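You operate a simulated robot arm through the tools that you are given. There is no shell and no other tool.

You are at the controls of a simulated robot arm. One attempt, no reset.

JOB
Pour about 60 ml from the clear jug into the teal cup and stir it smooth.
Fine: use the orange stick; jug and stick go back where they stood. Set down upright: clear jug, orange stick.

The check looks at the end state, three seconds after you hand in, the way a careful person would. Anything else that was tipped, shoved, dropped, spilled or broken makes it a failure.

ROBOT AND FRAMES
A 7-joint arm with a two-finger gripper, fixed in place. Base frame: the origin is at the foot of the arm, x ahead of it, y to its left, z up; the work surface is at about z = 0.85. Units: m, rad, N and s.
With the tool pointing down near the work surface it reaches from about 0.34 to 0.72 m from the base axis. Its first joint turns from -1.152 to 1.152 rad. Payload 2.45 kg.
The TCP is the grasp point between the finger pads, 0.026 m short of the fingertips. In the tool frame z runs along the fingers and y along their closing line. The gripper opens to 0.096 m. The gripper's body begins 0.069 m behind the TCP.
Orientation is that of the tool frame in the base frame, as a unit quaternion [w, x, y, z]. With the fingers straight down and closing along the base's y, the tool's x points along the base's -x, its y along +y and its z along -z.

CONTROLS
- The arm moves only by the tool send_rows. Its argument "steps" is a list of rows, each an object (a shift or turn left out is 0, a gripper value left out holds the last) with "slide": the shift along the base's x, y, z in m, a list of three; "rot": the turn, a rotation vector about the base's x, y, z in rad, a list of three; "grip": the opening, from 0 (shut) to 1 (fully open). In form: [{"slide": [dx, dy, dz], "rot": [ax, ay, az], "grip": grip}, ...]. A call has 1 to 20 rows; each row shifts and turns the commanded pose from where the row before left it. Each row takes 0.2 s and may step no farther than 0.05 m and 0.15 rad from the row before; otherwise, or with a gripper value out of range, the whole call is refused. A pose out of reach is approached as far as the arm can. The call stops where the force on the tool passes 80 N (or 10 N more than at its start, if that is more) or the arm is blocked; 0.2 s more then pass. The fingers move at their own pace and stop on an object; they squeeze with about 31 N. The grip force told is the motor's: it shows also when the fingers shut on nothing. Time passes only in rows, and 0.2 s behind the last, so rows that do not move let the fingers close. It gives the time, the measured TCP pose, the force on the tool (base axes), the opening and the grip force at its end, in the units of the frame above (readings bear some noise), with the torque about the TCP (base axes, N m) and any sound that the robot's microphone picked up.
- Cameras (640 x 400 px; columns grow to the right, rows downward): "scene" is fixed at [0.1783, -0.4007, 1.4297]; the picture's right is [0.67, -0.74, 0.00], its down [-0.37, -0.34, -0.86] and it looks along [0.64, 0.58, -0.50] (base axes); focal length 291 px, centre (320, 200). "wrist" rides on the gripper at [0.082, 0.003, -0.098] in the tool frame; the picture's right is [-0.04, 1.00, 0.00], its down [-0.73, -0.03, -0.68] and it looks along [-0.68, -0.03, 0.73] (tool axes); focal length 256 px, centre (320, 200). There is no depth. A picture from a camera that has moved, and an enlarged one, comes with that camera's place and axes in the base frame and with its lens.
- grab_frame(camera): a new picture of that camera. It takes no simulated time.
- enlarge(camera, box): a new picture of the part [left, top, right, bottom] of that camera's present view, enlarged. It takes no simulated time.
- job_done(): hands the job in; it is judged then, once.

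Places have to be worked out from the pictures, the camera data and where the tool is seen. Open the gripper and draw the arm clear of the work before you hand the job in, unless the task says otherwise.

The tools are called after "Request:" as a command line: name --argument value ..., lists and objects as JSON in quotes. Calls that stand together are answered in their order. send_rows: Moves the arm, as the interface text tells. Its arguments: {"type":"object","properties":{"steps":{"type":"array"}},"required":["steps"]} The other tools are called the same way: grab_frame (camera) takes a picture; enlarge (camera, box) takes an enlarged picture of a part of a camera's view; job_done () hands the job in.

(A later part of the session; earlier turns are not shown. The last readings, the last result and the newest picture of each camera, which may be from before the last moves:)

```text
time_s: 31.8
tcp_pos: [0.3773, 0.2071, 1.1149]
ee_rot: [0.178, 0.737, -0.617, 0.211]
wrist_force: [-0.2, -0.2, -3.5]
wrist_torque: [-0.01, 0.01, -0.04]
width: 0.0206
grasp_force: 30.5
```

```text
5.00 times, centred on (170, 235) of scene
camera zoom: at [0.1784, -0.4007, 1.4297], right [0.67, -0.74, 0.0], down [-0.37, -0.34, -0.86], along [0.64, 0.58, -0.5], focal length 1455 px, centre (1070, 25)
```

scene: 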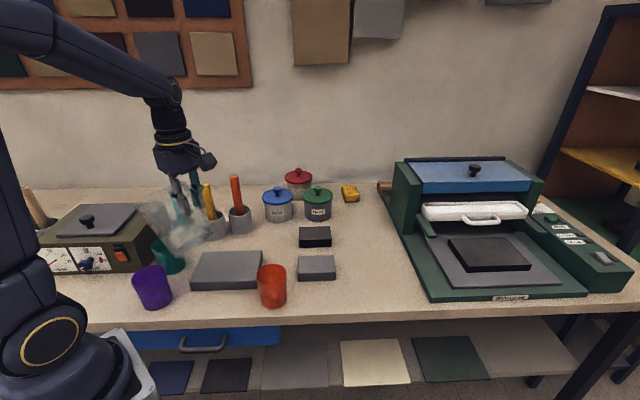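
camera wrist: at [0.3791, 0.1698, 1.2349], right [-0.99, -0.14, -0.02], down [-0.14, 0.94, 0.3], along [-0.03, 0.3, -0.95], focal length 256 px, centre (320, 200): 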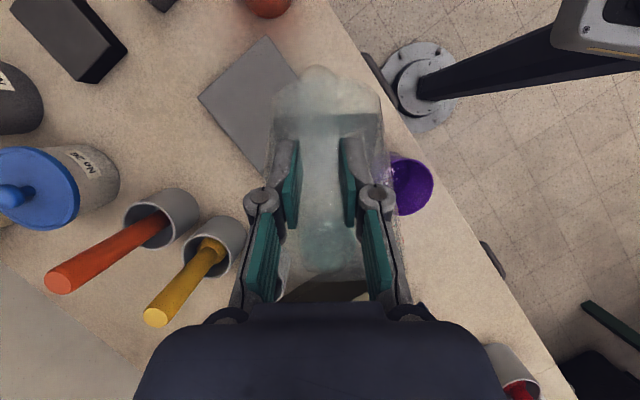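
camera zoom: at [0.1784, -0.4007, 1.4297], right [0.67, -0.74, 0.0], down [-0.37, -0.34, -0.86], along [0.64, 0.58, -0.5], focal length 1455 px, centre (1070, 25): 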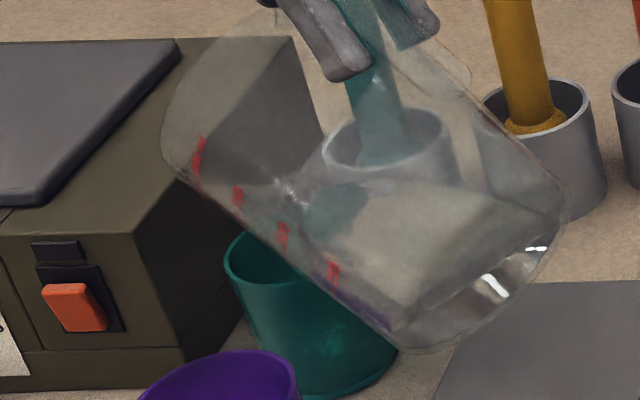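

No flow yet; the liquid front sits around the 500–750 marks on the lower wall. I continue to 70°.

Request:
send_rows --steps '[{"rot": [-0.0172, -0.003, 0], "slide": [-0.0002, 0.001, 0.002]}, {"rot": [-0.0172, -0.003, 0], "slide": [-0.0002, 0.001, 0.002]}, {"rot": [-0.0172, -0.003, 0], "slide": [-0.0002, 0.001, 0.002]}, {}, {}]'

Request:
enlarge --camera "wrist" --box '[240, 150, 400, 310]'

Request:
enlarge --camera "scene" --box '[130, 195, 210, 275]'

```text
time_s: 33.0
tcp_pos: [0.3755, 0.2103, 1.1215]
ee_rot: [0.194, 0.731, -0.612, 0.231]
wrist_force: [-0.3, 0.0, -2.1]
wrist_torque: [-0.04, -0.02, 0.0]
width: 0.0209
grasp_force: 31.2
```

```text
2.50 times, centred on (320, 230) of wrist
camera zoom: at [0.3741, 0.2014, 1.25], right [-0.99, -0.14, -0.02], down [-0.14, 0.98, 0.13], along [0.0, 0.14, -0.99], focal length 640 px, centre (320, 125)
```

zoom: 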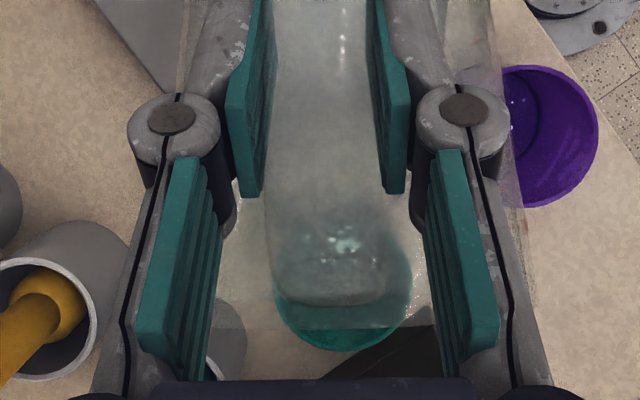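

```text
5.00 times, centred on (170, 235) of scene
camera zoom: at [0.1784, -0.4007, 1.4297], right [0.67, -0.74, 0.0], down [-0.37, -0.34, -0.86], along [0.64, 0.58, -0.5], focal length 1455 px, centre (1070, 25)
```

zoom: 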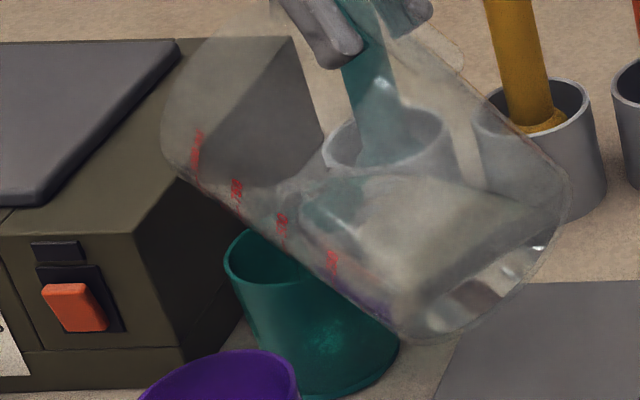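

Still no flow (cup contents unchanged). The spout is about 1 cm short of the cup centre, which is good. I step to 72°, keeping the spout fixed.

Request:
send_rows --steps '[{"rot": [-0.0172, -0.003, 0], "slide": [-0.0004, 0.0026, 0.0018]}, {"rot": [-0.0172, -0.003, 0], "slide": [-0.0004, 0.0026, 0.0018]}, {}, {}, {}]'

Request:
enlarge --camera "wrist" --box '[240, 150, 400, 310]'

Request:
enlarge --camera "scene" --box '[130, 195, 210, 275]'

```text
time_s: 34.2
tcp_pos: [0.3751, 0.2152, 1.1263]
ee_rot: [0.205, 0.727, -0.608, 0.244]
wrist_force: [-0.6, 0.3, -2.7]
wrist_torque: [0.01, -0.02, 0.02]
width: 0.0208
grasp_force: 31.2
```

```text
2.50 times, centred on (320, 230) of wrist
camera zoom: at [0.3725, 0.2108, 1.2539], right [-0.99, -0.14, -0.02], down [-0.14, 0.98, 0.1], along [0.01, 0.1, -0.99], focal length 640 px, centre (320, 125)
```

zoom: 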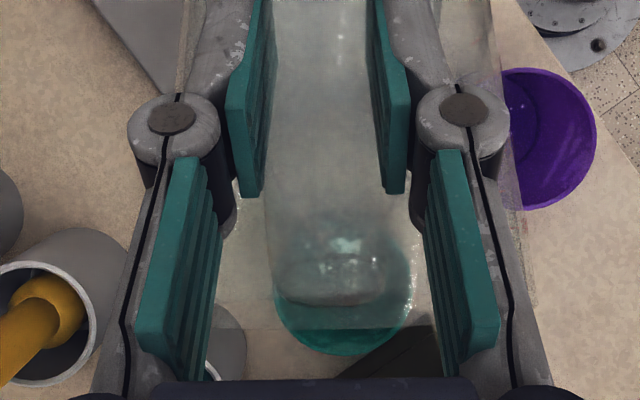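

```text
5.00 times, centred on (170, 235) of scene
camera zoom: at [0.1784, -0.4007, 1.4297], right [0.67, -0.74, 0.0], down [-0.37, -0.34, -0.86], along [0.64, 0.58, -0.5], focal length 1455 px, centre (1070, 25)
```

zoom: 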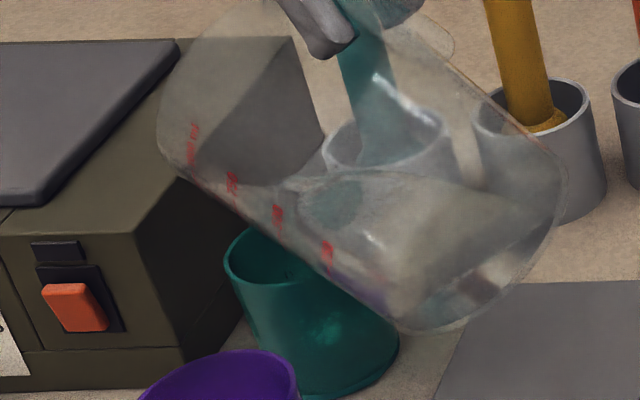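

The liquid's front now appears close to the spout tip. I proceed 1° at a time with pauses and checks.

Request:
send_rows --steps '[{"rot": [-0.0172, -0.003, 0], "slide": [-0.0003, 0.002, 0.0018]}, {}, {}, {}]'

Request:
enlarge --camera "wrist" --box '[240, 150, 400, 310]'

Request:
enlarge --camera "scene" --box '[130, 195, 210, 275]'

```text
time_s: 35.2
tcp_pos: [0.3742, 0.2169, 1.127]
ee_rot: [0.209, 0.725, -0.607, 0.25]
wrist_force: [0.1, -0.3, -2.3]
wrist_torque: [0.04, 0.0, -0.01]
width: 0.0206
grasp_force: 31.2
```

```text
2.50 times, centred on (320, 230) of wrist
camera zoom: at [0.3719, 0.215, 1.2562], right [-0.99, -0.14, -0.02], down [-0.14, 0.99, 0.08], along [0.01, 0.08, -1.0], focal length 640 px, centre (320, 125)
```

zoom: 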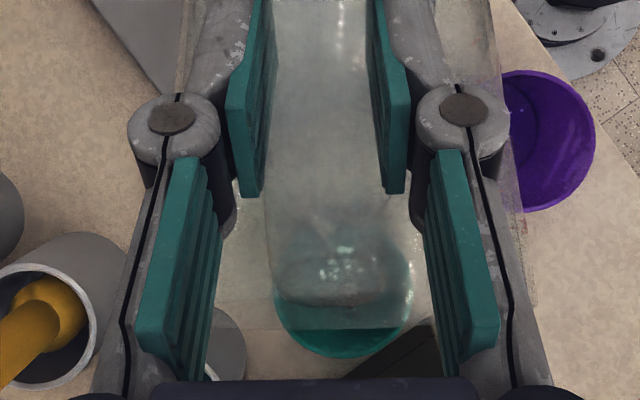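

```text
5.00 times, centred on (170, 235) of scene
camera zoom: at [0.1784, -0.4007, 1.4297], right [0.67, -0.74, 0.0], down [-0.37, -0.34, -0.86], along [0.64, 0.58, -0.5], focal length 1455 px, centre (1070, 25)
```

zoom: 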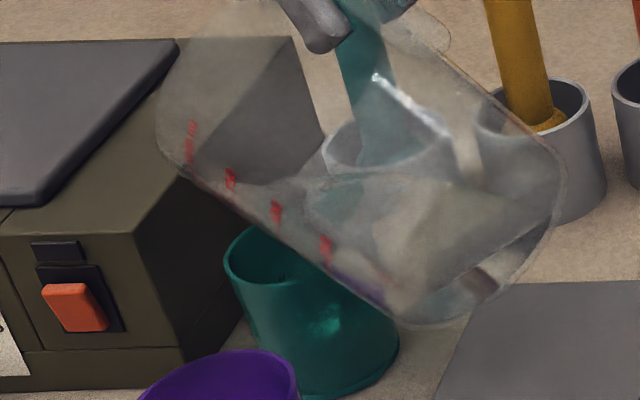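

I zoom into the cup mouth in the scene view to look for any stream or rising level.

Request:
enlarge --camera "scene" --box '[152, 215, 192, 265]'

Request:
enlarge --camera "wrist" --box '[295, 190, 355, 250]'

```text
8.00 times, centred on (172, 240) of scene
camera zoom: at [0.1784, -0.4007, 1.4297], right [0.67, -0.74, 0.0], down [-0.37, -0.34, -0.86], along [0.64, 0.58, -0.5], focal length 2328 px, centre (1504, -120)
```

zoom: 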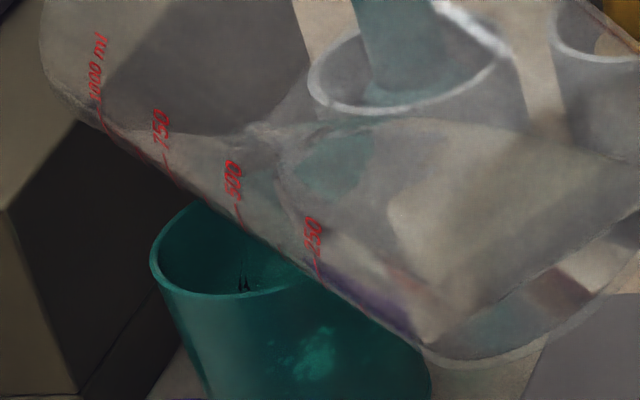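

```text
6.67 times, centred on (325, 220) of wrist
camera zoom: at [0.3719, 0.215, 1.2562], right [-0.99, -0.14, -0.02], down [-0.14, 0.99, 0.08], along [0.01, 0.08, -1.0], focal length 1707 px, centre (287, 67)
```

zoom: 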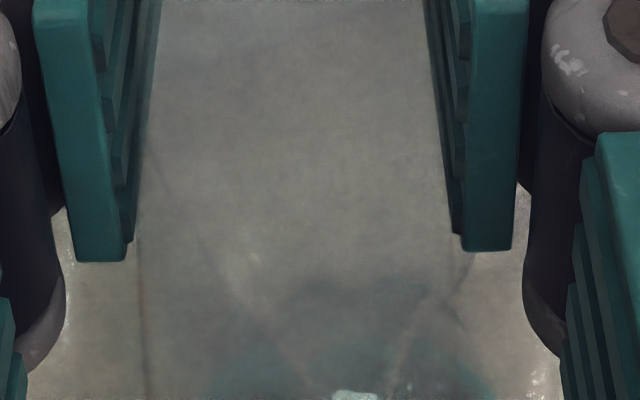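

The wrist view shows V-shaped lines converging: likely liquid running into the spout. I look a little lower.

Request:
enlarge --camera "wrist" --box '[290, 220, 370, 300]'

Request:
send_rows --steps '[{}, {}]'

Request:
enlarge --camera "scene" --box '[152, 215, 192, 265]'

```text
5.00 times, centred on (330, 260) of wrist
camera zoom: at [0.3719, 0.215, 1.2562], right [-0.99, -0.14, -0.02], down [-0.14, 0.99, 0.08], along [0.01, 0.08, -1.0], focal length 1280 px, centre (270, -100)
```

zoom: 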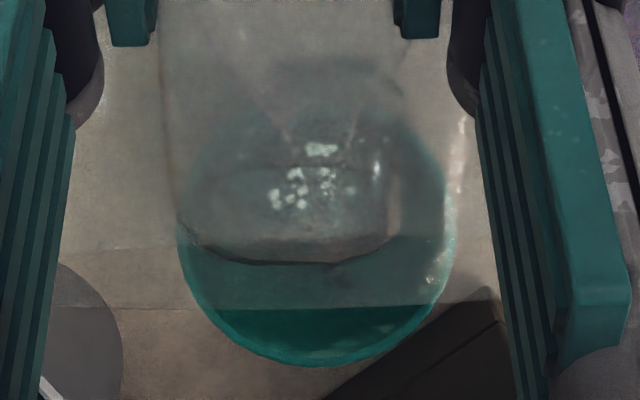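

```text
time_s: 35.8
tcp_pos: [0.3749, 0.2178, 1.1272]
ee_rot: [0.21, 0.725, -0.607, 0.25]
wrist_force: [0.0, -0.7, -2.8]
wrist_torque: [0.06, 0.01, 0.02]
width: 0.0208
grasp_force: 31.3
```

```text
8.00 times, centred on (172, 240) of scene
camera zoom: at [0.1784, -0.4007, 1.4297], right [0.67, -0.74, 0.0], down [-0.37, -0.34, -0.86], along [0.64, 0.58, -0.5], focal length 2328 px, centre (1504, -120)
```

zoom: 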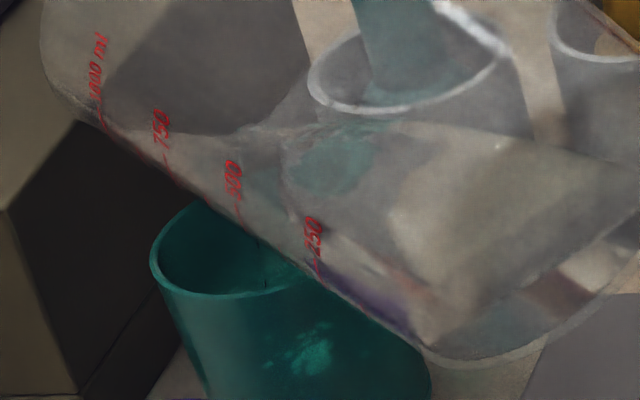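

A thin stream went into the cup just forward of its centre and has dwindled, so the pouring threshold is about 73°. I tilt another 1° and wait for it to drain.

Request:
send_rows --steps '[{"rot": [-0.0172, -0.003, 0], "slide": [-0.0002, 0.0015, 0.0018]}, {}, {}]'

Request:
enlarge --camera "scene" --box '[152, 215, 192, 265]'

Request:
send_rows --steps '[{}, {}, {}]'

Request:
enlarge --camera "wrist" --box '[290, 220, 370, 300]'

Request:
enlarge --camera "scene" --box '[152, 215, 192, 265]'

```text
time_s: 36.6
tcp_pos: [0.3749, 0.22, 1.1287]
ee_rot: [0.215, 0.723, -0.605, 0.257]
wrist_force: [0.4, -0.2, -1.9]
wrist_torque: [0.03, 0.01, -0.03]
width: 0.0209
grasp_force: 31.2
```

```text
8.00 times, centred on (172, 240) of scene
camera zoom: at [0.1784, -0.4007, 1.4297], right [0.67, -0.74, 0.0], down [-0.37, -0.34, -0.86], along [0.64, 0.58, -0.5], focal length 2328 px, centre (1504, -120)
```

zoom: 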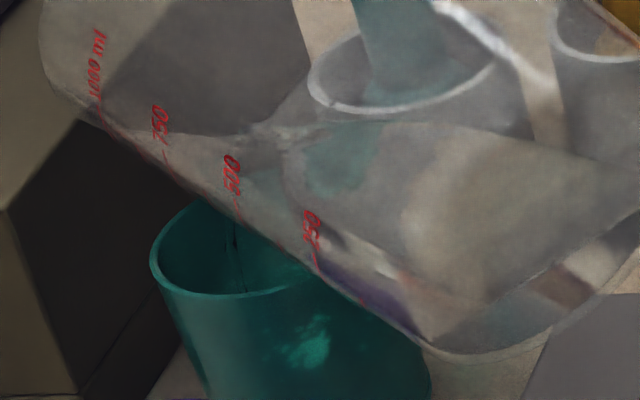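

```text
time_s: 37.4
tcp_pos: [0.3742, 0.2182, 1.1289]
ee_rot: [0.216, 0.722, -0.605, 0.256]
wrist_force: [1.0, -0.3, -2.0]
wrist_torque: [-0.02, 0.0, 0.02]
width: 0.0207
grasp_force: 30.8
```

```text
5.00 times, centred on (330, 260) of wrist
camera zoom: at [0.3713, 0.2188, 1.2578], right [-0.99, -0.14, -0.02], down [-0.14, 0.99, 0.06], along [0.01, 0.07, -1.0], focal length 1280 px, centre (270, -100)
```

zoom: 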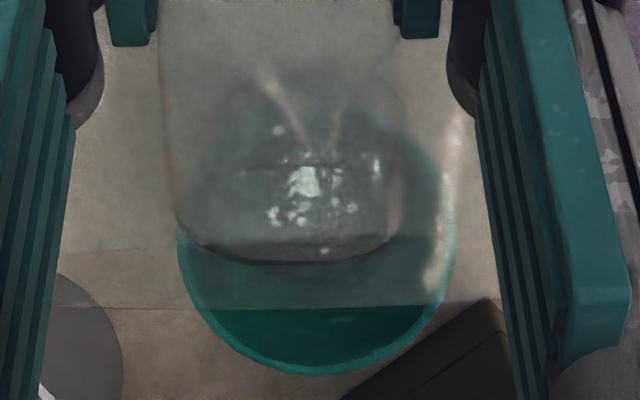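

```text
8.00 times, centred on (172, 240) of scene
camera zoom: at [0.1784, -0.4007, 1.4297], right [0.67, -0.74, 0.0], down [-0.37, -0.34, -0.86], along [0.64, 0.58, -0.5], focal length 2328 px, centre (1504, -120)
```

zoom: 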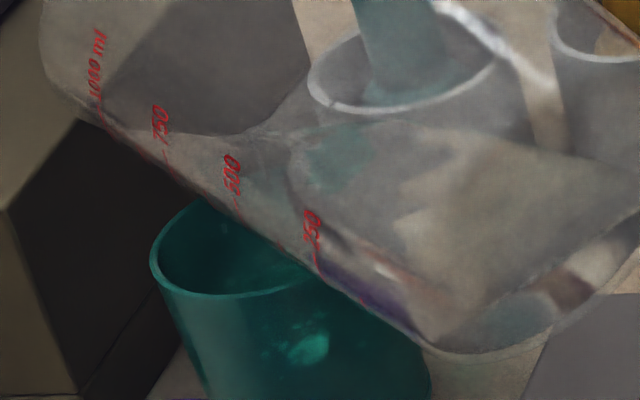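

The stream lands inside the cup at y≈0.335 and stops within a second. I take another 1° step with the spout retreating 2 mm, then a set of readings to estimate the poured weight.

Request:
send_rows --steps '[{"rot": [-0.0172, -0.003, 0], "slide": [0, 0, 0.0018]}, {}, {}, {}, {}]'

Request:
send_rows --steps '[{}]'

Request:
send_rows --steps '[{}]'

Request:
send_rows --steps '[{}]'

Request:
send_rows --steps '[{}]'

Request:
send_rows --steps '[{}]'

Request:
send_rows --steps '[{}]'

Request:
enlarge --camera "wrist" --box '[290, 220, 370, 300]'

Request:
enlarge --camera "scene" --box '[130, 195, 210, 275]'

```text
time_s: 38.6
tcp_pos: [0.3747, 0.2192, 1.1302]
ee_rot: [0.221, 0.72, -0.603, 0.262]
wrist_force: [0.5, -0.2, -2.8]
wrist_torque: [0.03, 0.01, 0.01]
width: 0.0208
grasp_force: 30.7
```

```text
time_s: 39.0
tcp_pos: [0.3747, 0.2186, 1.1311]
ee_rot: [0.221, 0.719, -0.604, 0.262]
wrist_force: [-0.4, -0.5, -2.9]
wrist_torque: [0.04, 0.0, 0.01]
width: 0.0208
grasp_force: 30.7
```

```text
time_s: 39.4
tcp_pos: [0.3736, 0.2184, 1.1315]
ee_rot: [0.221, 0.72, -0.603, 0.262]
wrist_force: [-0.4, 0.1, -2.1]
wrist_torque: [0.03, 0.01, -0.03]
width: 0.0206
grasp_force: 30.9
```

```text
time_s: 39.8
tcp_pos: [0.3753, 0.2187, 1.1299]
ee_rot: [0.221, 0.72, -0.603, 0.263]
wrist_force: [-0.3, 0.1, -2.6]
wrist_torque: [0.05, -0.04, 0.01]
width: 0.0206
grasp_force: 30.7
```

```text
time_s: 40.2
tcp_pos: [0.3754, 0.2194, 1.1317]
ee_rot: [0.221, 0.72, -0.604, 0.262]
wrist_force: [-0.5, -0.3, -2.0]
wrist_torque: [0.02, 0.01, 0.02]
width: 0.0205
grasp_force: 31.1
```

```text
time_s: 40.6
tcp_pos: [0.3753, 0.219, 1.1309]
ee_rot: [0.22, 0.721, -0.602, 0.263]
wrist_force: [-0.9, 0.7, -3.2]
wrist_torque: [0.07, 0.04, 0.01]
width: 0.0206
grasp_force: 31.5
```

```text
time_s: 41.0
tcp_pos: [0.3744, 0.2184, 1.1309]
ee_rot: [0.22, 0.72, -0.603, 0.262]
wrist_force: [-0.2, 0.2, -3.3]
wrist_torque: [-0.02, 0.01, 0.02]
width: 0.0205
grasp_force: 31.0
```

```text
5.00 times, centred on (330, 260) of wrist
camera zoom: at [0.3709, 0.2211, 1.2595], right [-0.99, -0.14, -0.02], down [-0.14, 0.99, 0.05], along [0.02, 0.05, -1.0], focal length 1280 px, centre (270, -100)
```

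zoom: 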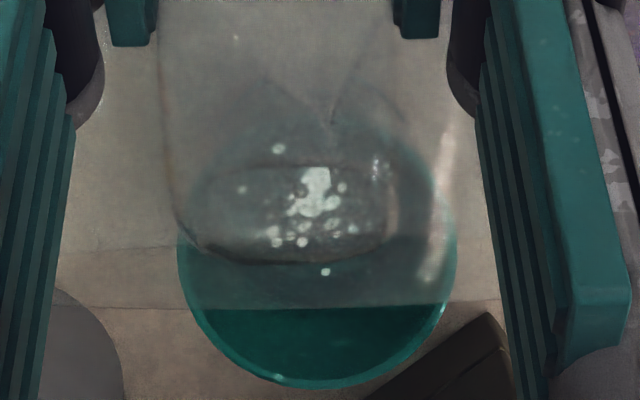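

```text
5.00 times, centred on (170, 235) of scene
camera zoom: at [0.1784, -0.4007, 1.4297], right [0.67, -0.74, 0.0], down [-0.37, -0.34, -0.86], along [0.64, 0.58, -0.5], focal length 1455 px, centre (1070, 25)
```

zoom: 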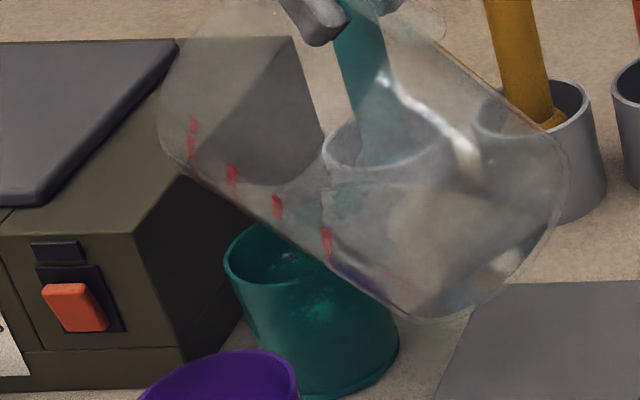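

The mean weight is now ≈2.7 N (from ≈3.15 N), i.e. roughly 45 ± 20 ml poured. I zoom closely into the cup to judge the level.

Request:
enlarge --camera "scene" --box '[154, 230, 190, 280]'

Request:
enlarge --camera "wrist" --box '[305, 235, 365, 295]'

```text
8.00 times, centred on (172, 255) of scene
camera zoom: at [0.1784, -0.4007, 1.4297], right [0.67, -0.74, 0.0], down [-0.37, -0.34, -0.86], along [0.64, 0.58, -0.5], focal length 2328 px, centre (1504, -240)
```

zoom: 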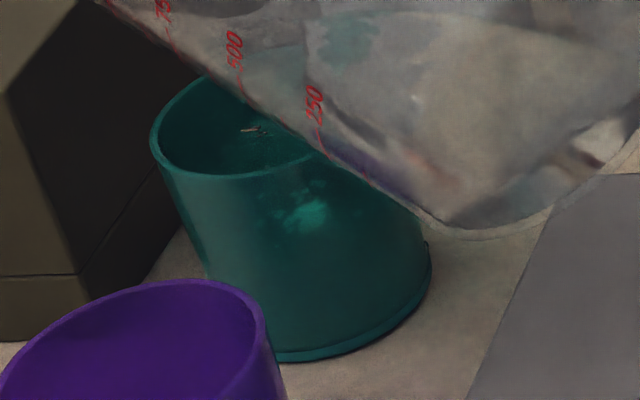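

```text
6.67 times, centred on (335, 265) of wrist
camera zoom: at [0.3709, 0.2211, 1.2595], right [-0.99, -0.14, -0.02], down [-0.14, 0.99, 0.05], along [0.02, 0.05, -1.0], focal length 1707 px, centre (220, -233)
```

zoom: 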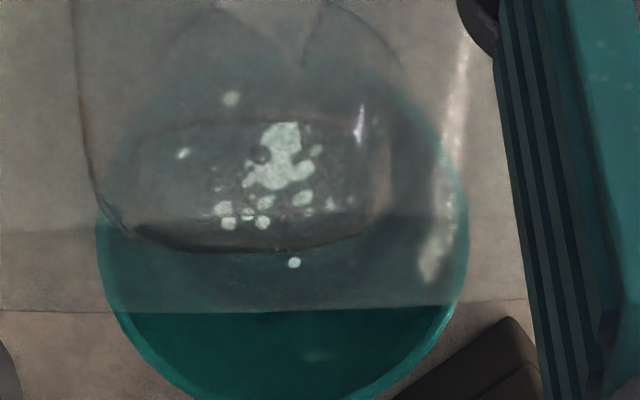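

The lumps are now wet and the stream has stopped. Before pouring more I tilt the jug back, move it sideways, and get an unobstructed look at the cup level.

Request:
send_rows --steps '[{"rot": [0.086, 0.0152, 0], "slide": [0.001, -0.005, 0]}, {"rot": [0.129, 0.0228, 0], "slide": [0.0015, -0.01, 0.003]}, {"rot": [0.129, 0.0228, 0], "slide": [0.0015, -0.01, 0.004]}, {"rot": [0.129, 0.0228, 0], "slide": [0.0015, -0.01, 0.005]}, {"rot": [0.129, 0.0228, 0], "slide": [0.0015, -0.01, 0.005]}, {"rot": [0.086, 0.0152, 0], "slide": [0.002, -0.01, 0.005]}, {"slide": [0, 0, 0.01]}, {"slide": [0.01, -0.005, 0]}, {"slide": [0.02, -0.005, 0]}, {"slide": [0.025, -0.005, 0]}, {"slide": [0.025, -0.005, 0]}, {"slide": [0.01, 0, 0]}, {}, {}]'

Request:
grab_frame --camera "wrist"

Request:
grab_frame --camera "scene"

```text
time_s: 44.0
tcp_pos: [0.4734, 0.1444, 1.1635]
ee_rot: [0.001, 0.767, -0.641, -0.001]
wrist_force: [-0.1, 0.0, -1.9]
wrist_torque: [-0.1, -0.03, 0.01]
width: 0.0204
grasp_force: 30.2
```

```text
taken
camera wrist: at [0.4838, 0.0648, 1.2625], right [-0.99, -0.14, 0.0], down [-0.1, 0.73, 0.68], along [-0.09, 0.67, -0.73], focal length 256 px, centre (320, 200)
```

wrist: 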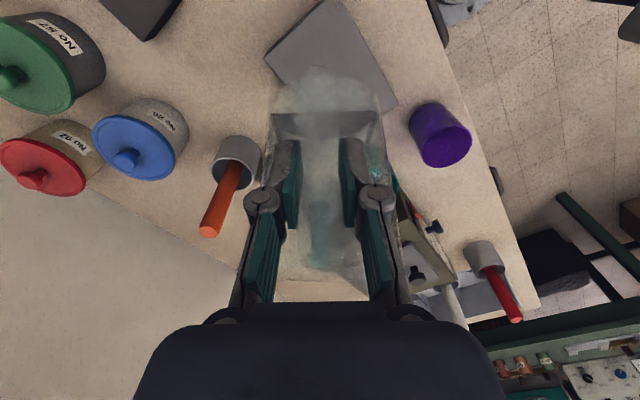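

```text
taken
```

scene: 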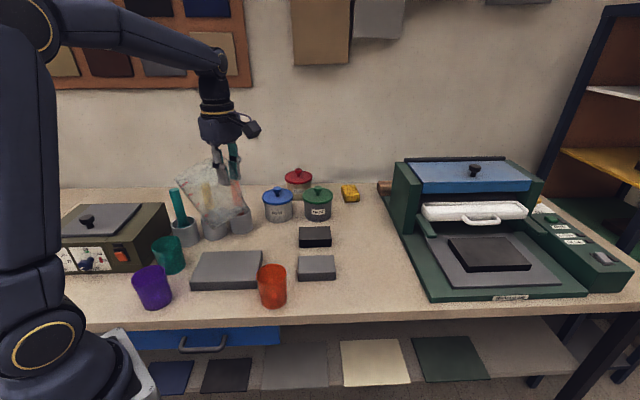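

The cup is just hidden behind a finger. I shift a bit further right and back for a clear view.

Request:
send_rows --steps '[{"slide": [0.01, -0.01, 0.005]}, {"slide": [0.02, -0.015, 0.005]}, {"slide": [0.02, -0.015, 0.005]}, {"slide": [0.02, -0.01, 0.005]}, {"slide": [0.01, 0, 0]}, {}, {}]'

Request:
grab_frame --camera "wrist"

Request:
enlarge --camera "scene" --box '[140, 225, 200, 285]'

```text
time_s: 45.6
tcp_pos: [0.5529, 0.0946, 1.1823]
ee_rot: [0.0, 0.766, -0.642, -0.001]
wrist_force: [0.2, 0.3, -1.8]
wrist_torque: [-0.07, -0.04, 0.0]
width: 0.0204
grasp_force: 30.6
```

```text
taken
camera wrist: at [0.5639, 0.0151, 1.282], right [-0.99, -0.14, 0.0], down [-0.1, 0.73, 0.68], along [-0.09, 0.67, -0.73], focal length 256 px, centre (320, 200)
```

wrist: 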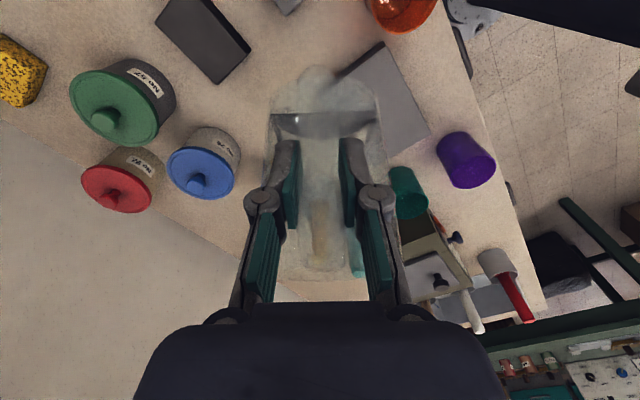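

```text
6.67 times, centred on (170, 255) of scene
camera zoom: at [0.1784, -0.4007, 1.4297], right [0.67, -0.74, 0.0], down [-0.37, -0.34, -0.86], along [0.64, 0.58, -0.5], focal length 1940 px, centre (1320, -167)
```

zoom: 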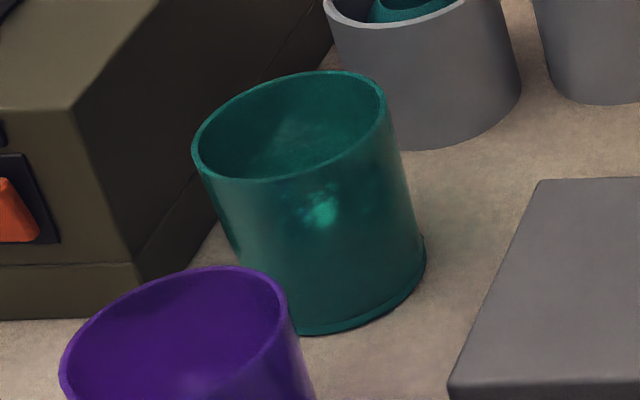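

The angle is too shallow to read the level, but the force reads lower. I take several readings here.

Request:
send_rows --steps '[{}]'

Request:
send_rows --steps '[{}]'

Request:
send_rows --steps '[{}]'

Request:
send_rows --steps '[{}]'

Request:
send_rows --steps '[{}]'

Request:
send_rows --steps '[{}]'

Request:
enlarge --camera "wrist" --box '[370, 140, 470, 240]'

Request:
enlarge --camera "scene" --box '[190, 130, 330, 250]'

```text
time_s: 46.0
tcp_pos: [0.5541, 0.0943, 1.1815]
ee_rot: [0.001, 0.767, -0.642, -0.001]
wrist_force: [0.0, -0.7, -2.3]
wrist_torque: [-0.12, -0.04, 0.02]
width: 0.0208
grasp_force: 30.7
```

```text
time_s: 46.4
tcp_pos: [0.5546, 0.0933, 1.1823]
ee_rot: [0.001, 0.767, -0.642, -0.001]
wrist_force: [0.8, 0.4, -2.7]
wrist_torque: [-0.11, -0.01, 0.02]
width: 0.0207
grasp_force: 31.3
```

```text
time_s: 46.8
tcp_pos: [0.553, 0.0941, 1.1831]
ee_rot: [0.0, 0.767, -0.642, 0.0]
wrist_force: [0.0, -0.4, -2.7]
wrist_torque: [-0.13, -0.07, -0.05]
width: 0.0207
grasp_force: 31.2
```

```text
time_s: 47.2
tcp_pos: [0.5531, 0.0933, 1.1826]
ee_rot: [0.001, 0.767, -0.642, -0.001]
wrist_force: [-0.7, -0.2, -2.2]
wrist_torque: [-0.14, -0.02, 0.01]
width: 0.0205
grasp_force: 31.1
```

```text
time_s: 47.6
tcp_pos: [0.5535, 0.095, 1.182]
ee_rot: [0.001, 0.767, -0.642, -0.001]
wrist_force: [0.5, -0.7, -2.4]
wrist_torque: [-0.09, 0.01, 0.0]
width: 0.0208
grasp_force: 30.9
```

```text
time_s: 48.0
tcp_pos: [0.5536, 0.0943, 1.1827]
ee_rot: [0.0, 0.767, -0.642, -0.001]
wrist_force: [-0.1, -0.3, -2.0]
wrist_torque: [-0.1, -0.04, -0.03]
width: 0.0206
grasp_force: 30.8
```

```text
4.00 times, centred on (420, 190) of wrist
camera zoom: at [0.5638, 0.0151, 1.282], right [-0.99, -0.14, 0.0], down [-0.1, 0.73, 0.68], along [-0.09, 0.67, -0.73], focal length 1024 px, centre (-80, 240)
```

zoom: 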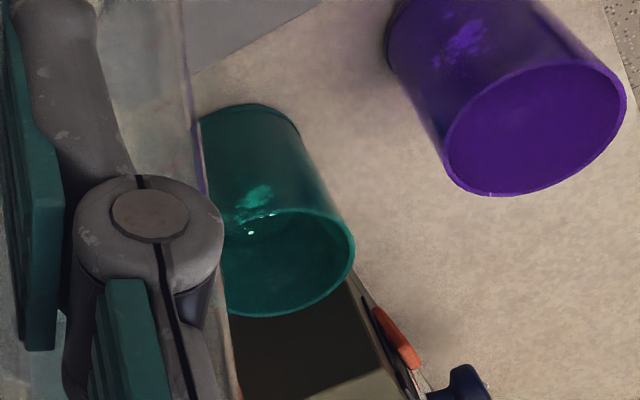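

```text
3.33 times, centred on (260, 190) of scene
camera zoom: at [0.1784, -0.4007, 1.4297], right [0.67, -0.74, 0.0], down [-0.37, -0.34, -0.86], along [0.64, 0.58, -0.5], focal length 970 px, centre (520, 233)
```

zoom: 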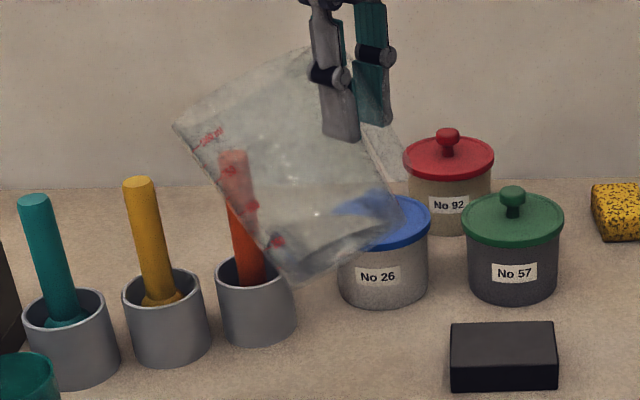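

Averaging the readings before (≈2.96 N) and after (≈2.46 N) suggests about 50 ± 15 ml so far. For a proper look into the cup I turn the jug to yaw 40° and tilt to a safe 60° beside the cup, so that the wrist camera looks almost straight down past it.

Request:
send_rows --steps '[{"rot": [0, 0, -0.07], "slide": [-0.012, 0.006, 0]}, {"rot": [0, 0, -0.13], "slide": [-0.022, 0.0115, 0]}, {"rot": [0, 0, -0.13], "slide": [-0.022, 0.0115, 0]}, {"rot": [0, 0, -0.13], "slide": [-0.022, 0.0115, 0]}, {"rot": [0, 0, -0.13], "slide": [-0.022, 0.0115, 0]}, {"rot": [0, 0, -0.13], "slide": [-0.022, 0.0115, 0]}, {"rot": [0, 0, -0.13], "slide": [-0.022, 0.0115, 0]}, {"rot": [0, 0, -0.13], "slide": [-0.022, 0.0115, 0]}, {"rot": [0, 0, -0.067], "slide": [-0.012, 0.0055, 0]}, {"rot": [-0.0701, 0.0835, 0], "slide": [0, 0, -0.005]}, {"rot": [-0.0701, 0.0835, 0], "slide": [0, 0, -0.005]}, {"rot": [-0.0701, 0.0835, 0], "slide": [0, 0, -0.005]}, {"rot": [-0.0701, 0.0835, 0], "slide": [0, 0, -0.005]}, {}, {}]'

Request:
grab_frame --camera "wrist"

Request:
grab_frame --camera "scene"

```text
time_s: 51.2
tcp_pos: [0.3763, 0.1864, 1.1624]
ee_rot: [-0.204, -0.334, 0.917, -0.073]
wrist_force: [-0.2, -0.7, -2.3]
wrist_torque: [-0.05, 0.05, 0.0]
width: 0.021
grasp_force: 31.5
```

```text
taken
camera wrist: at [0.3482, 0.1695, 1.2874], right [-0.62, 0.79, -0.02], down [0.75, 0.59, 0.3], along [0.25, 0.18, -0.95], focal length 256 px, centre (320, 200)
```

wrist: 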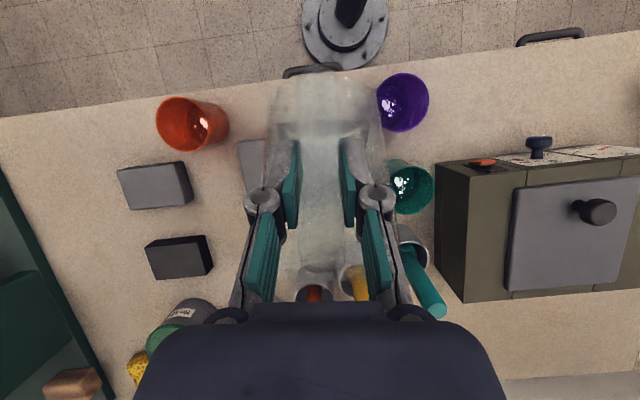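

```text
taken
```

scene: 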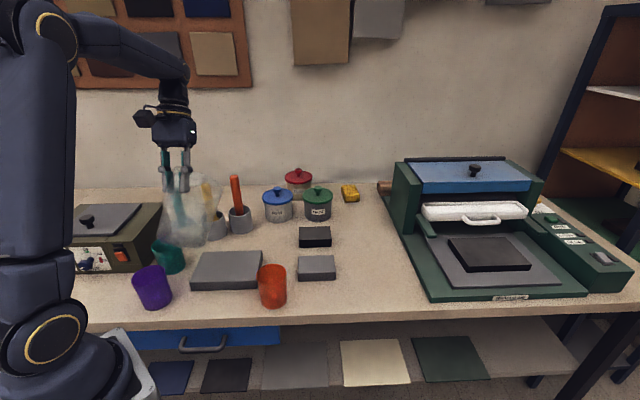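

The teal cup is now visible next to the finger, nearly from above. I enlarge it, and the purple one (unfilled) for comparison.

Request:
enlarge --camera "wrist" --box '[375, 155, 445, 225]'

Request:
enlarge --camera "wrist" --box '[365, 65, 435, 135]'

```text
5.71 times, centred on (410, 190) of wrist
camera zoom: at [0.3482, 0.1695, 1.2874], right [-0.62, 0.79, -0.02], down [0.75, 0.59, 0.3], along [0.25, 0.18, -0.95], focal length 1463 px, centre (-194, 257)
```

zoom: 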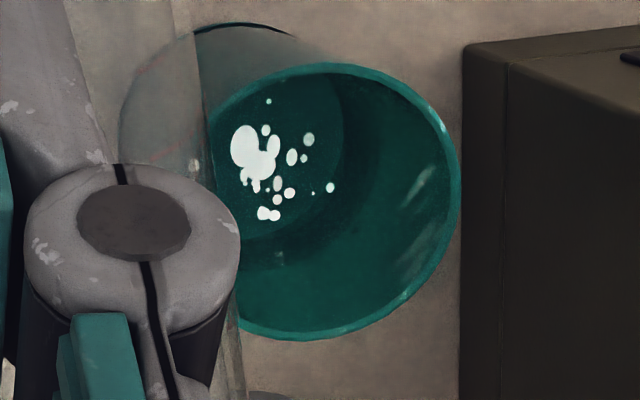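

```text
5.71 times, centred on (400, 100) of wrist
camera zoom: at [0.3482, 0.1695, 1.2874], right [-0.62, 0.79, -0.02], down [0.75, 0.59, 0.3], along [0.25, 0.18, -0.95], focal length 1463 px, centre (-137, 771)
```

zoom: 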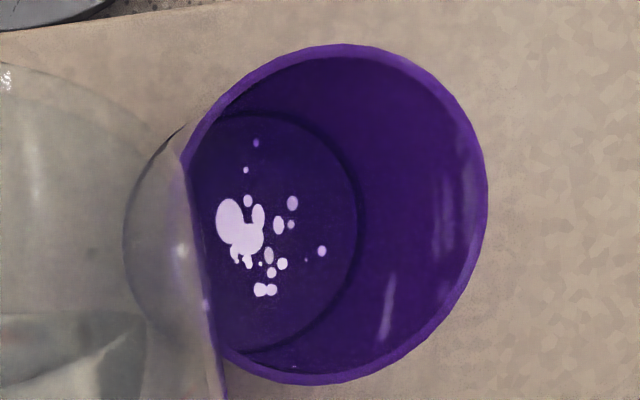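

I enlarge further to locate the liquid's edge against the cup wall.

Request:
enlarge --camera "wrist" --box '[392, 160, 434, 205]'

Request:
send_rows --steps '[{"slide": [0.02, -0.015, 0.01]}, {"slide": [0.02, -0.015, 0.01]}, {}]'

Request:
enlarge --camera "wrist" --box '[390, 145, 460, 215]'

```text
8.89 times, centred on (413, 182) of wrist
camera zoom: at [0.3482, 0.1695, 1.2874], right [-0.62, 0.79, -0.02], down [0.75, 0.59, 0.3], along [0.25, 0.18, -0.95], focal length 2276 px, centre (-507, 356)
```

zoom: 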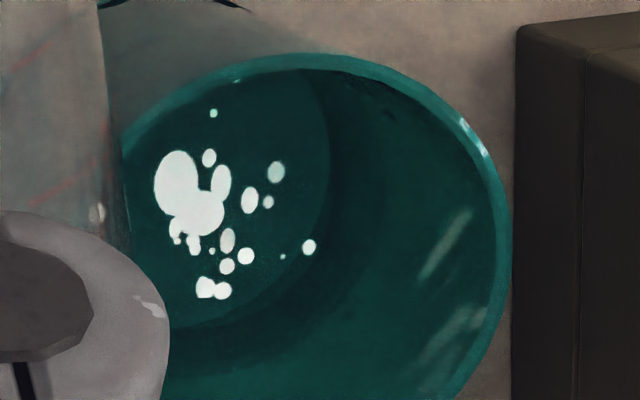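

```text
time_s: 52.0
tcp_pos: [0.415, 0.1569, 1.1841]
ee_rot: [-0.204, -0.335, 0.917, -0.073]
wrist_force: [-0.1, 1.2, -2.4]
wrist_torque: [-0.02, 0.03, 0.01]
width: 0.0206
grasp_force: 31.0
```

```text
5.71 times, centred on (425, 180) of wrist
camera zoom: at [0.3877, 0.1393, 1.3076], right [-0.62, 0.79, -0.01], down [0.75, 0.59, 0.3], along [0.25, 0.18, -0.95], focal length 1463 px, centre (-280, 314)
```

zoom: 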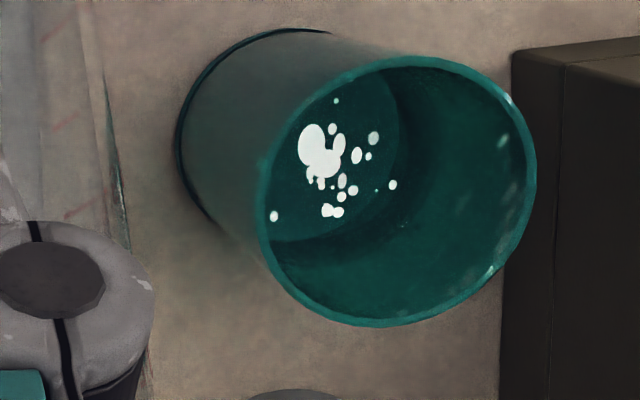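

From this pose the cup geometry fits well (centre ≈ (0.350, 0.327), floor ≈ 0.855); the liquid surface is at z≈0.864, i.e. only about 30 ml so far. I take a close-up reference here before pouring more.

Request:
enlarge --camera "wrist" --box '[415, 150, 465, 200]'

```text
8.00 times, centred on (440, 175) of wrist
camera zoom: at [0.3877, 0.1393, 1.3076], right [-0.62, 0.79, -0.01], down [0.75, 0.59, 0.3], along [0.25, 0.18, -0.95], focal length 2048 px, centre (-640, 400)
```

zoom: 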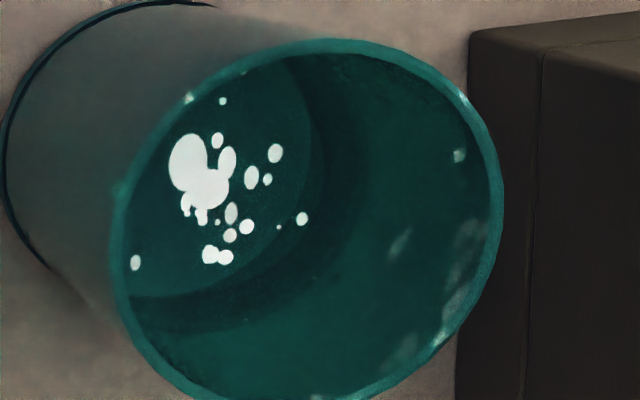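

There are two arcs inside the cup: it is unclear whether the inner or the outer one is the liquid line (30 ml versus about 100 ml). Before pouring more I set the jug upright in the air, to compare its torque and its remaining level with the start.

Request:
send_rows --steps '[{"rot": [0.0842, -0.1003, 0]}, {"rot": [0.0842, -0.1003, 0]}, {"rot": [0.0842, -0.1003, 0]}, {"rot": [0.0842, -0.1003, 0]}, {"rot": [0.0842, -0.1003, 0]}, {"rot": [0.0842, -0.1003, 0]}, {"rot": [0.0842, -0.1003, 0]}, {"rot": [0.0842, -0.1003, 0]}, {}, {}, {}]'

Request:
send_rows --steps '[{}]'

Request:
send_rows --steps '[{}]'

Request:
send_rows --steps '[{}]'

Request:
send_rows --steps '[{}]'

Request:
send_rows --steps '[{}]'

Request:
send_rows --steps '[{}]'

Request:
grab_frame --camera "scene"

Request:
enlarge --camera "scene" --box '[150, 130, 290, 240]'

```text
time_s: 54.4
tcp_pos: [0.4161, 0.1557, 1.183]
ee_rot: [0.282, -0.327, 0.896, 0.103]
wrist_force: [0.6, -0.8, -2.8]
wrist_torque: [-0.09, 0.1, 0.04]
width: 0.0211
grasp_force: 31.3
```

```text
time_s: 54.8
tcp_pos: [0.4165, 0.1555, 1.1831]
ee_rot: [0.283, -0.327, 0.896, 0.103]
wrist_force: [-0.6, 0.2, -1.7]
wrist_torque: [-0.12, 0.14, 0.03]
width: 0.0207
grasp_force: 31.3
```

```text
time_s: 55.2
tcp_pos: [0.4154, 0.1569, 1.1831]
ee_rot: [0.283, -0.327, 0.896, 0.103]
wrist_force: [0.4, -0.4, -1.3]
wrist_torque: [-0.11, 0.17, 0.01]
width: 0.0206
grasp_force: 30.8
```

```text
time_s: 55.6
tcp_pos: [0.4162, 0.1567, 1.1822]
ee_rot: [0.283, -0.327, 0.896, 0.103]
wrist_force: [0.0, -0.5, -2.3]
wrist_torque: [-0.11, 0.16, 0.01]
width: 0.0207
grasp_force: 31.2
```

```text
time_s: 56.0
tcp_pos: [0.4153, 0.1557, 1.1822]
ee_rot: [0.281, -0.328, 0.896, 0.103]
wrist_force: [0.4, 0.0, -2.0]
wrist_torque: [-0.13, 0.15, 0.01]
width: 0.0205
grasp_force: 30.9
```

```text
time_s: 56.4
tcp_pos: [0.4164, 0.1568, 1.1827]
ee_rot: [0.282, -0.327, 0.896, 0.103]
wrist_force: [-0.6, 0.3, -2.2]
wrist_torque: [-0.13, 0.13, 0.01]
width: 0.0207
grasp_force: 31.7
```

```text
time_s: 56.8
tcp_pos: [0.4157, 0.1569, 1.1818]
ee_rot: [0.282, -0.326, 0.896, 0.102]
wrist_force: [-0.2, 0.2, -2.7]
wrist_torque: [-0.11, 0.14, 0.03]
width: 0.0207
grasp_force: 31.2
```

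```text
taken
```

scene: 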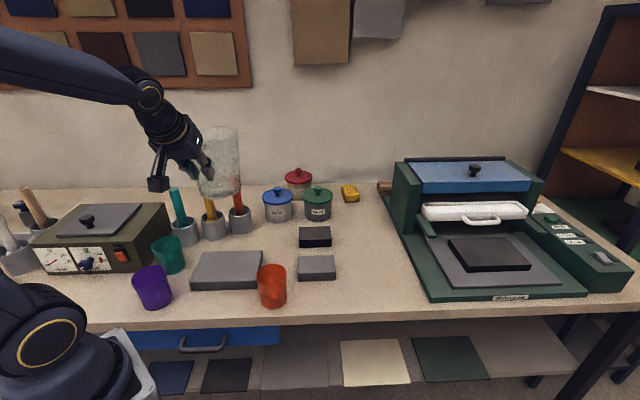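

```text
3.64 times, centred on (220, 185) of scene
camera zoom: at [0.1784, -0.4007, 1.4297], right [0.67, -0.74, 0.0], down [-0.37, -0.34, -0.86], along [0.64, 0.58, -0.5], focal length 1058 px, centre (684, 254)
```

zoom: 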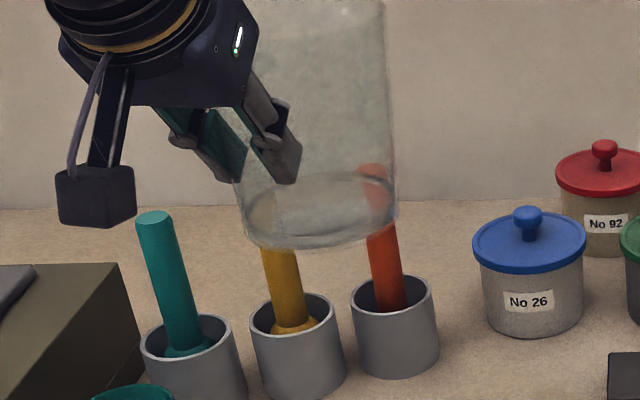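

The torque dropped from 0.267 to 0.189 N·m and the force from about 3.0 to 2.2 N: about 80–90 g has left the jug, so the outer arc in the cup is probably the true level. I zoom into the jug to measure its remaining level.

Request:
enlarge --camera "scene" --box '[192, 155, 248, 200]'

```text
8.89 times, centred on (220, 178) of scene
camera zoom: at [0.1784, -0.4007, 1.4297], right [0.67, -0.74, 0.0], down [-0.37, -0.34, -0.86], along [0.64, 0.58, -0.5], focal length 2586 px, centre (1209, 400)
```

zoom: 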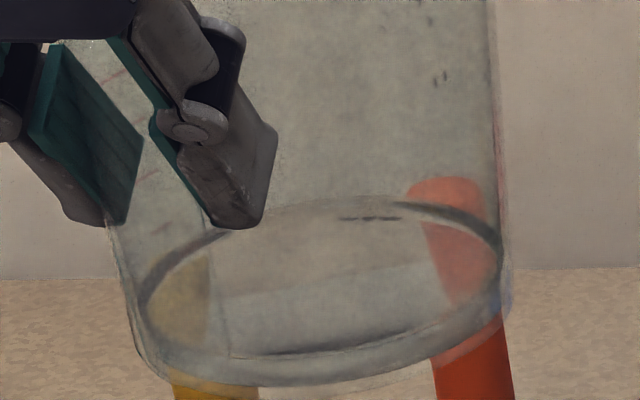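

All three indications (torque, jug level dropped about 15 mm, outer arc in the cup) agree that about 85–100 ml went over, too much. I'll set the jug down temporarily on the flat grey slab (centre ≈ (0.458, 0.19), top ≈ 0.873), then use the cup to pour the excess back. First I lower the jug to just above the slab.

Request:
send_rows --steps '[{"slide": [-0.008, -0.008, -0.015]}, {"slide": [-0.01, -0.0095, -0.025]}, {"slide": [-0.01, -0.009, -0.03]}, {"slide": [0, 0, -0.03]}, {"slide": [0, 0, -0.03]}, {"slide": [0, 0, -0.03]}, {"slide": [0, 0, -0.02]}, {"slide": [0, 0, -0.0125]}, {}, {}]'

Request:
grab_frame --camera "scene"

Request:
enlarge --camera "scene" --box '[170, 190, 290, 300]'

```text
time_s: 59.0
tcp_pos: [0.4229, 0.1393, 1.0056]
ee_rot: [0.282, -0.327, 0.896, 0.103]
wrist_force: [-1.0, 0.3, -2.6]
wrist_torque: [-0.14, 0.13, 0.0]
width: 0.0209
grasp_force: 31.5
out of reach, approached as far as the arm can: row 5, 6, 7, 8
```

```text
taken
```

scene: 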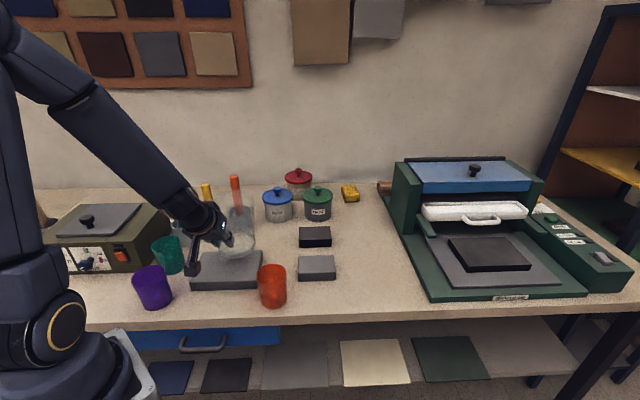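

```text
3.64 times, centred on (230, 245) of scene
camera zoom: at [0.1784, -0.4007, 1.4297], right [0.67, -0.74, 0.0], down [-0.37, -0.34, -0.86], along [0.64, 0.58, -0.5], focal length 1058 px, centre (647, 36)
```

zoom: 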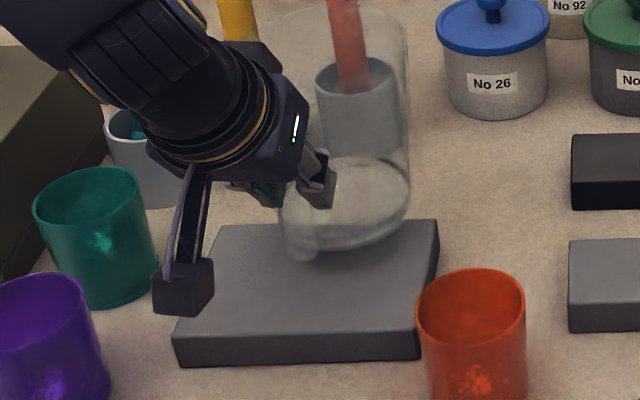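

The inner reach limit stopped the arm with the handle facing the base. I lift a little, turn the jug so the tool points along +y (handle toward -y), which keeps the wrist farther out, and move to above the slab's centre.

Request:
send_rows --steps '[{"slide": [0.005, -0.003, 0.02]}, {"slide": [0.005, -0.003, 0.035]}, {"slide": [0.005, -0.006, 0], "rot": [0, 0, 0.125]}, {"slide": [0.005, -0.006, 0], "rot": [0, 0, 0.125]}, {"slide": [0.005, -0.006, 0], "rot": [0, 0, 0.125]}, {"slide": [0.005, -0.006, 0], "rot": [0, 0, 0.125]}, {"slide": [0.005, -0.006, 0], "rot": [0, 0, 0.125]}, {"slide": [0.005, -0.005, 0], "rot": [0, 0, 0.125]}, {"slide": [0.002, -0.002, 0], "rot": [0, 0, 0.123]}, {}, {}]'

Request:
grab_frame --camera "scene"

Request:
enlarge --camera "scene" --box '[170, 190, 290, 300]'

```text
time_s: 61.4
tcp_pos: [0.4666, 0.0963, 1.0603]
ee_rot: [-0.213, 0.676, -0.673, -0.213]
wrist_force: [0.0, -0.1, -1.9]
wrist_torque: [-0.22, 0.0, 0.04]
width: 0.021
grasp_force: 30.7
```

```text
taken
```

scene: 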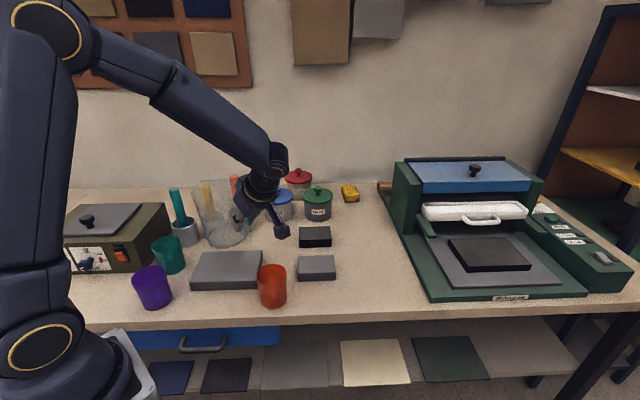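

```text
3.64 times, centred on (230, 245) of scene
camera zoom: at [0.1784, -0.4007, 1.4297], right [0.67, -0.74, 0.0], down [-0.37, -0.34, -0.86], along [0.64, 0.58, -0.5], focal length 1058 px, centre (647, 36)
```

zoom: 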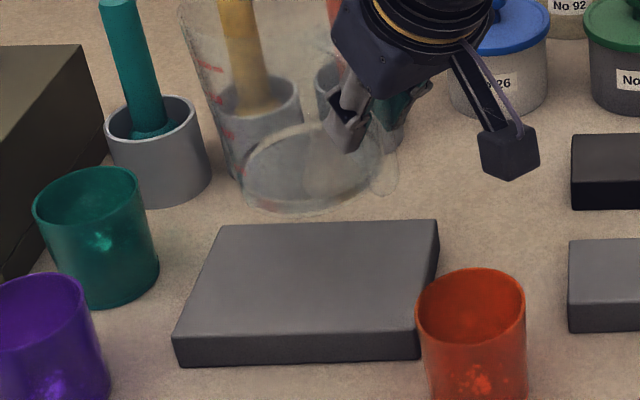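

The jug hangs above the slab; the slab centre is about 1.6 cm to the left in x. I correct for that and lower to 1.5 cm above the expected contact.

Request:
send_rows --steps '[{"slide": [-0.008, -0.0005, -0.01]}, {"slide": [-0.0085, -0.0005, -0.02]}, {"slide": [0, 0, -0.025]}, {"slide": [0, 0, -0.015]}, {"slide": [0, 0, -0.007]}, {}, {}]'

Request:
enlarge --camera "scene" --box '[170, 190, 290, 300]'

```text
time_s: 63.0
tcp_pos: [0.4495, 0.0947, 0.984]
ee_rot: [-0.212, 0.675, -0.674, -0.213]
wrist_force: [-1.0, -0.8, -0.7]
wrist_torque: [-0.1, 0.02, 0.04]
width: 0.0209
grasp_force: 31.2
```

```text
3.64 times, centred on (230, 245) of scene
camera zoom: at [0.1783, -0.4008, 1.4297], right [0.67, -0.74, 0.0], down [-0.37, -0.34, -0.86], along [0.64, 0.58, -0.5], focal length 1058 px, centre (647, 36)
```

zoom: 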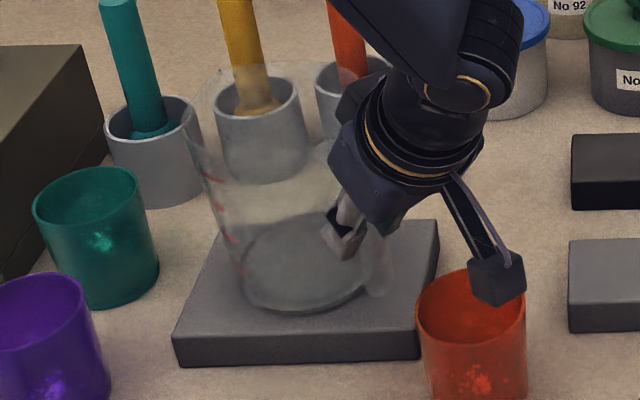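

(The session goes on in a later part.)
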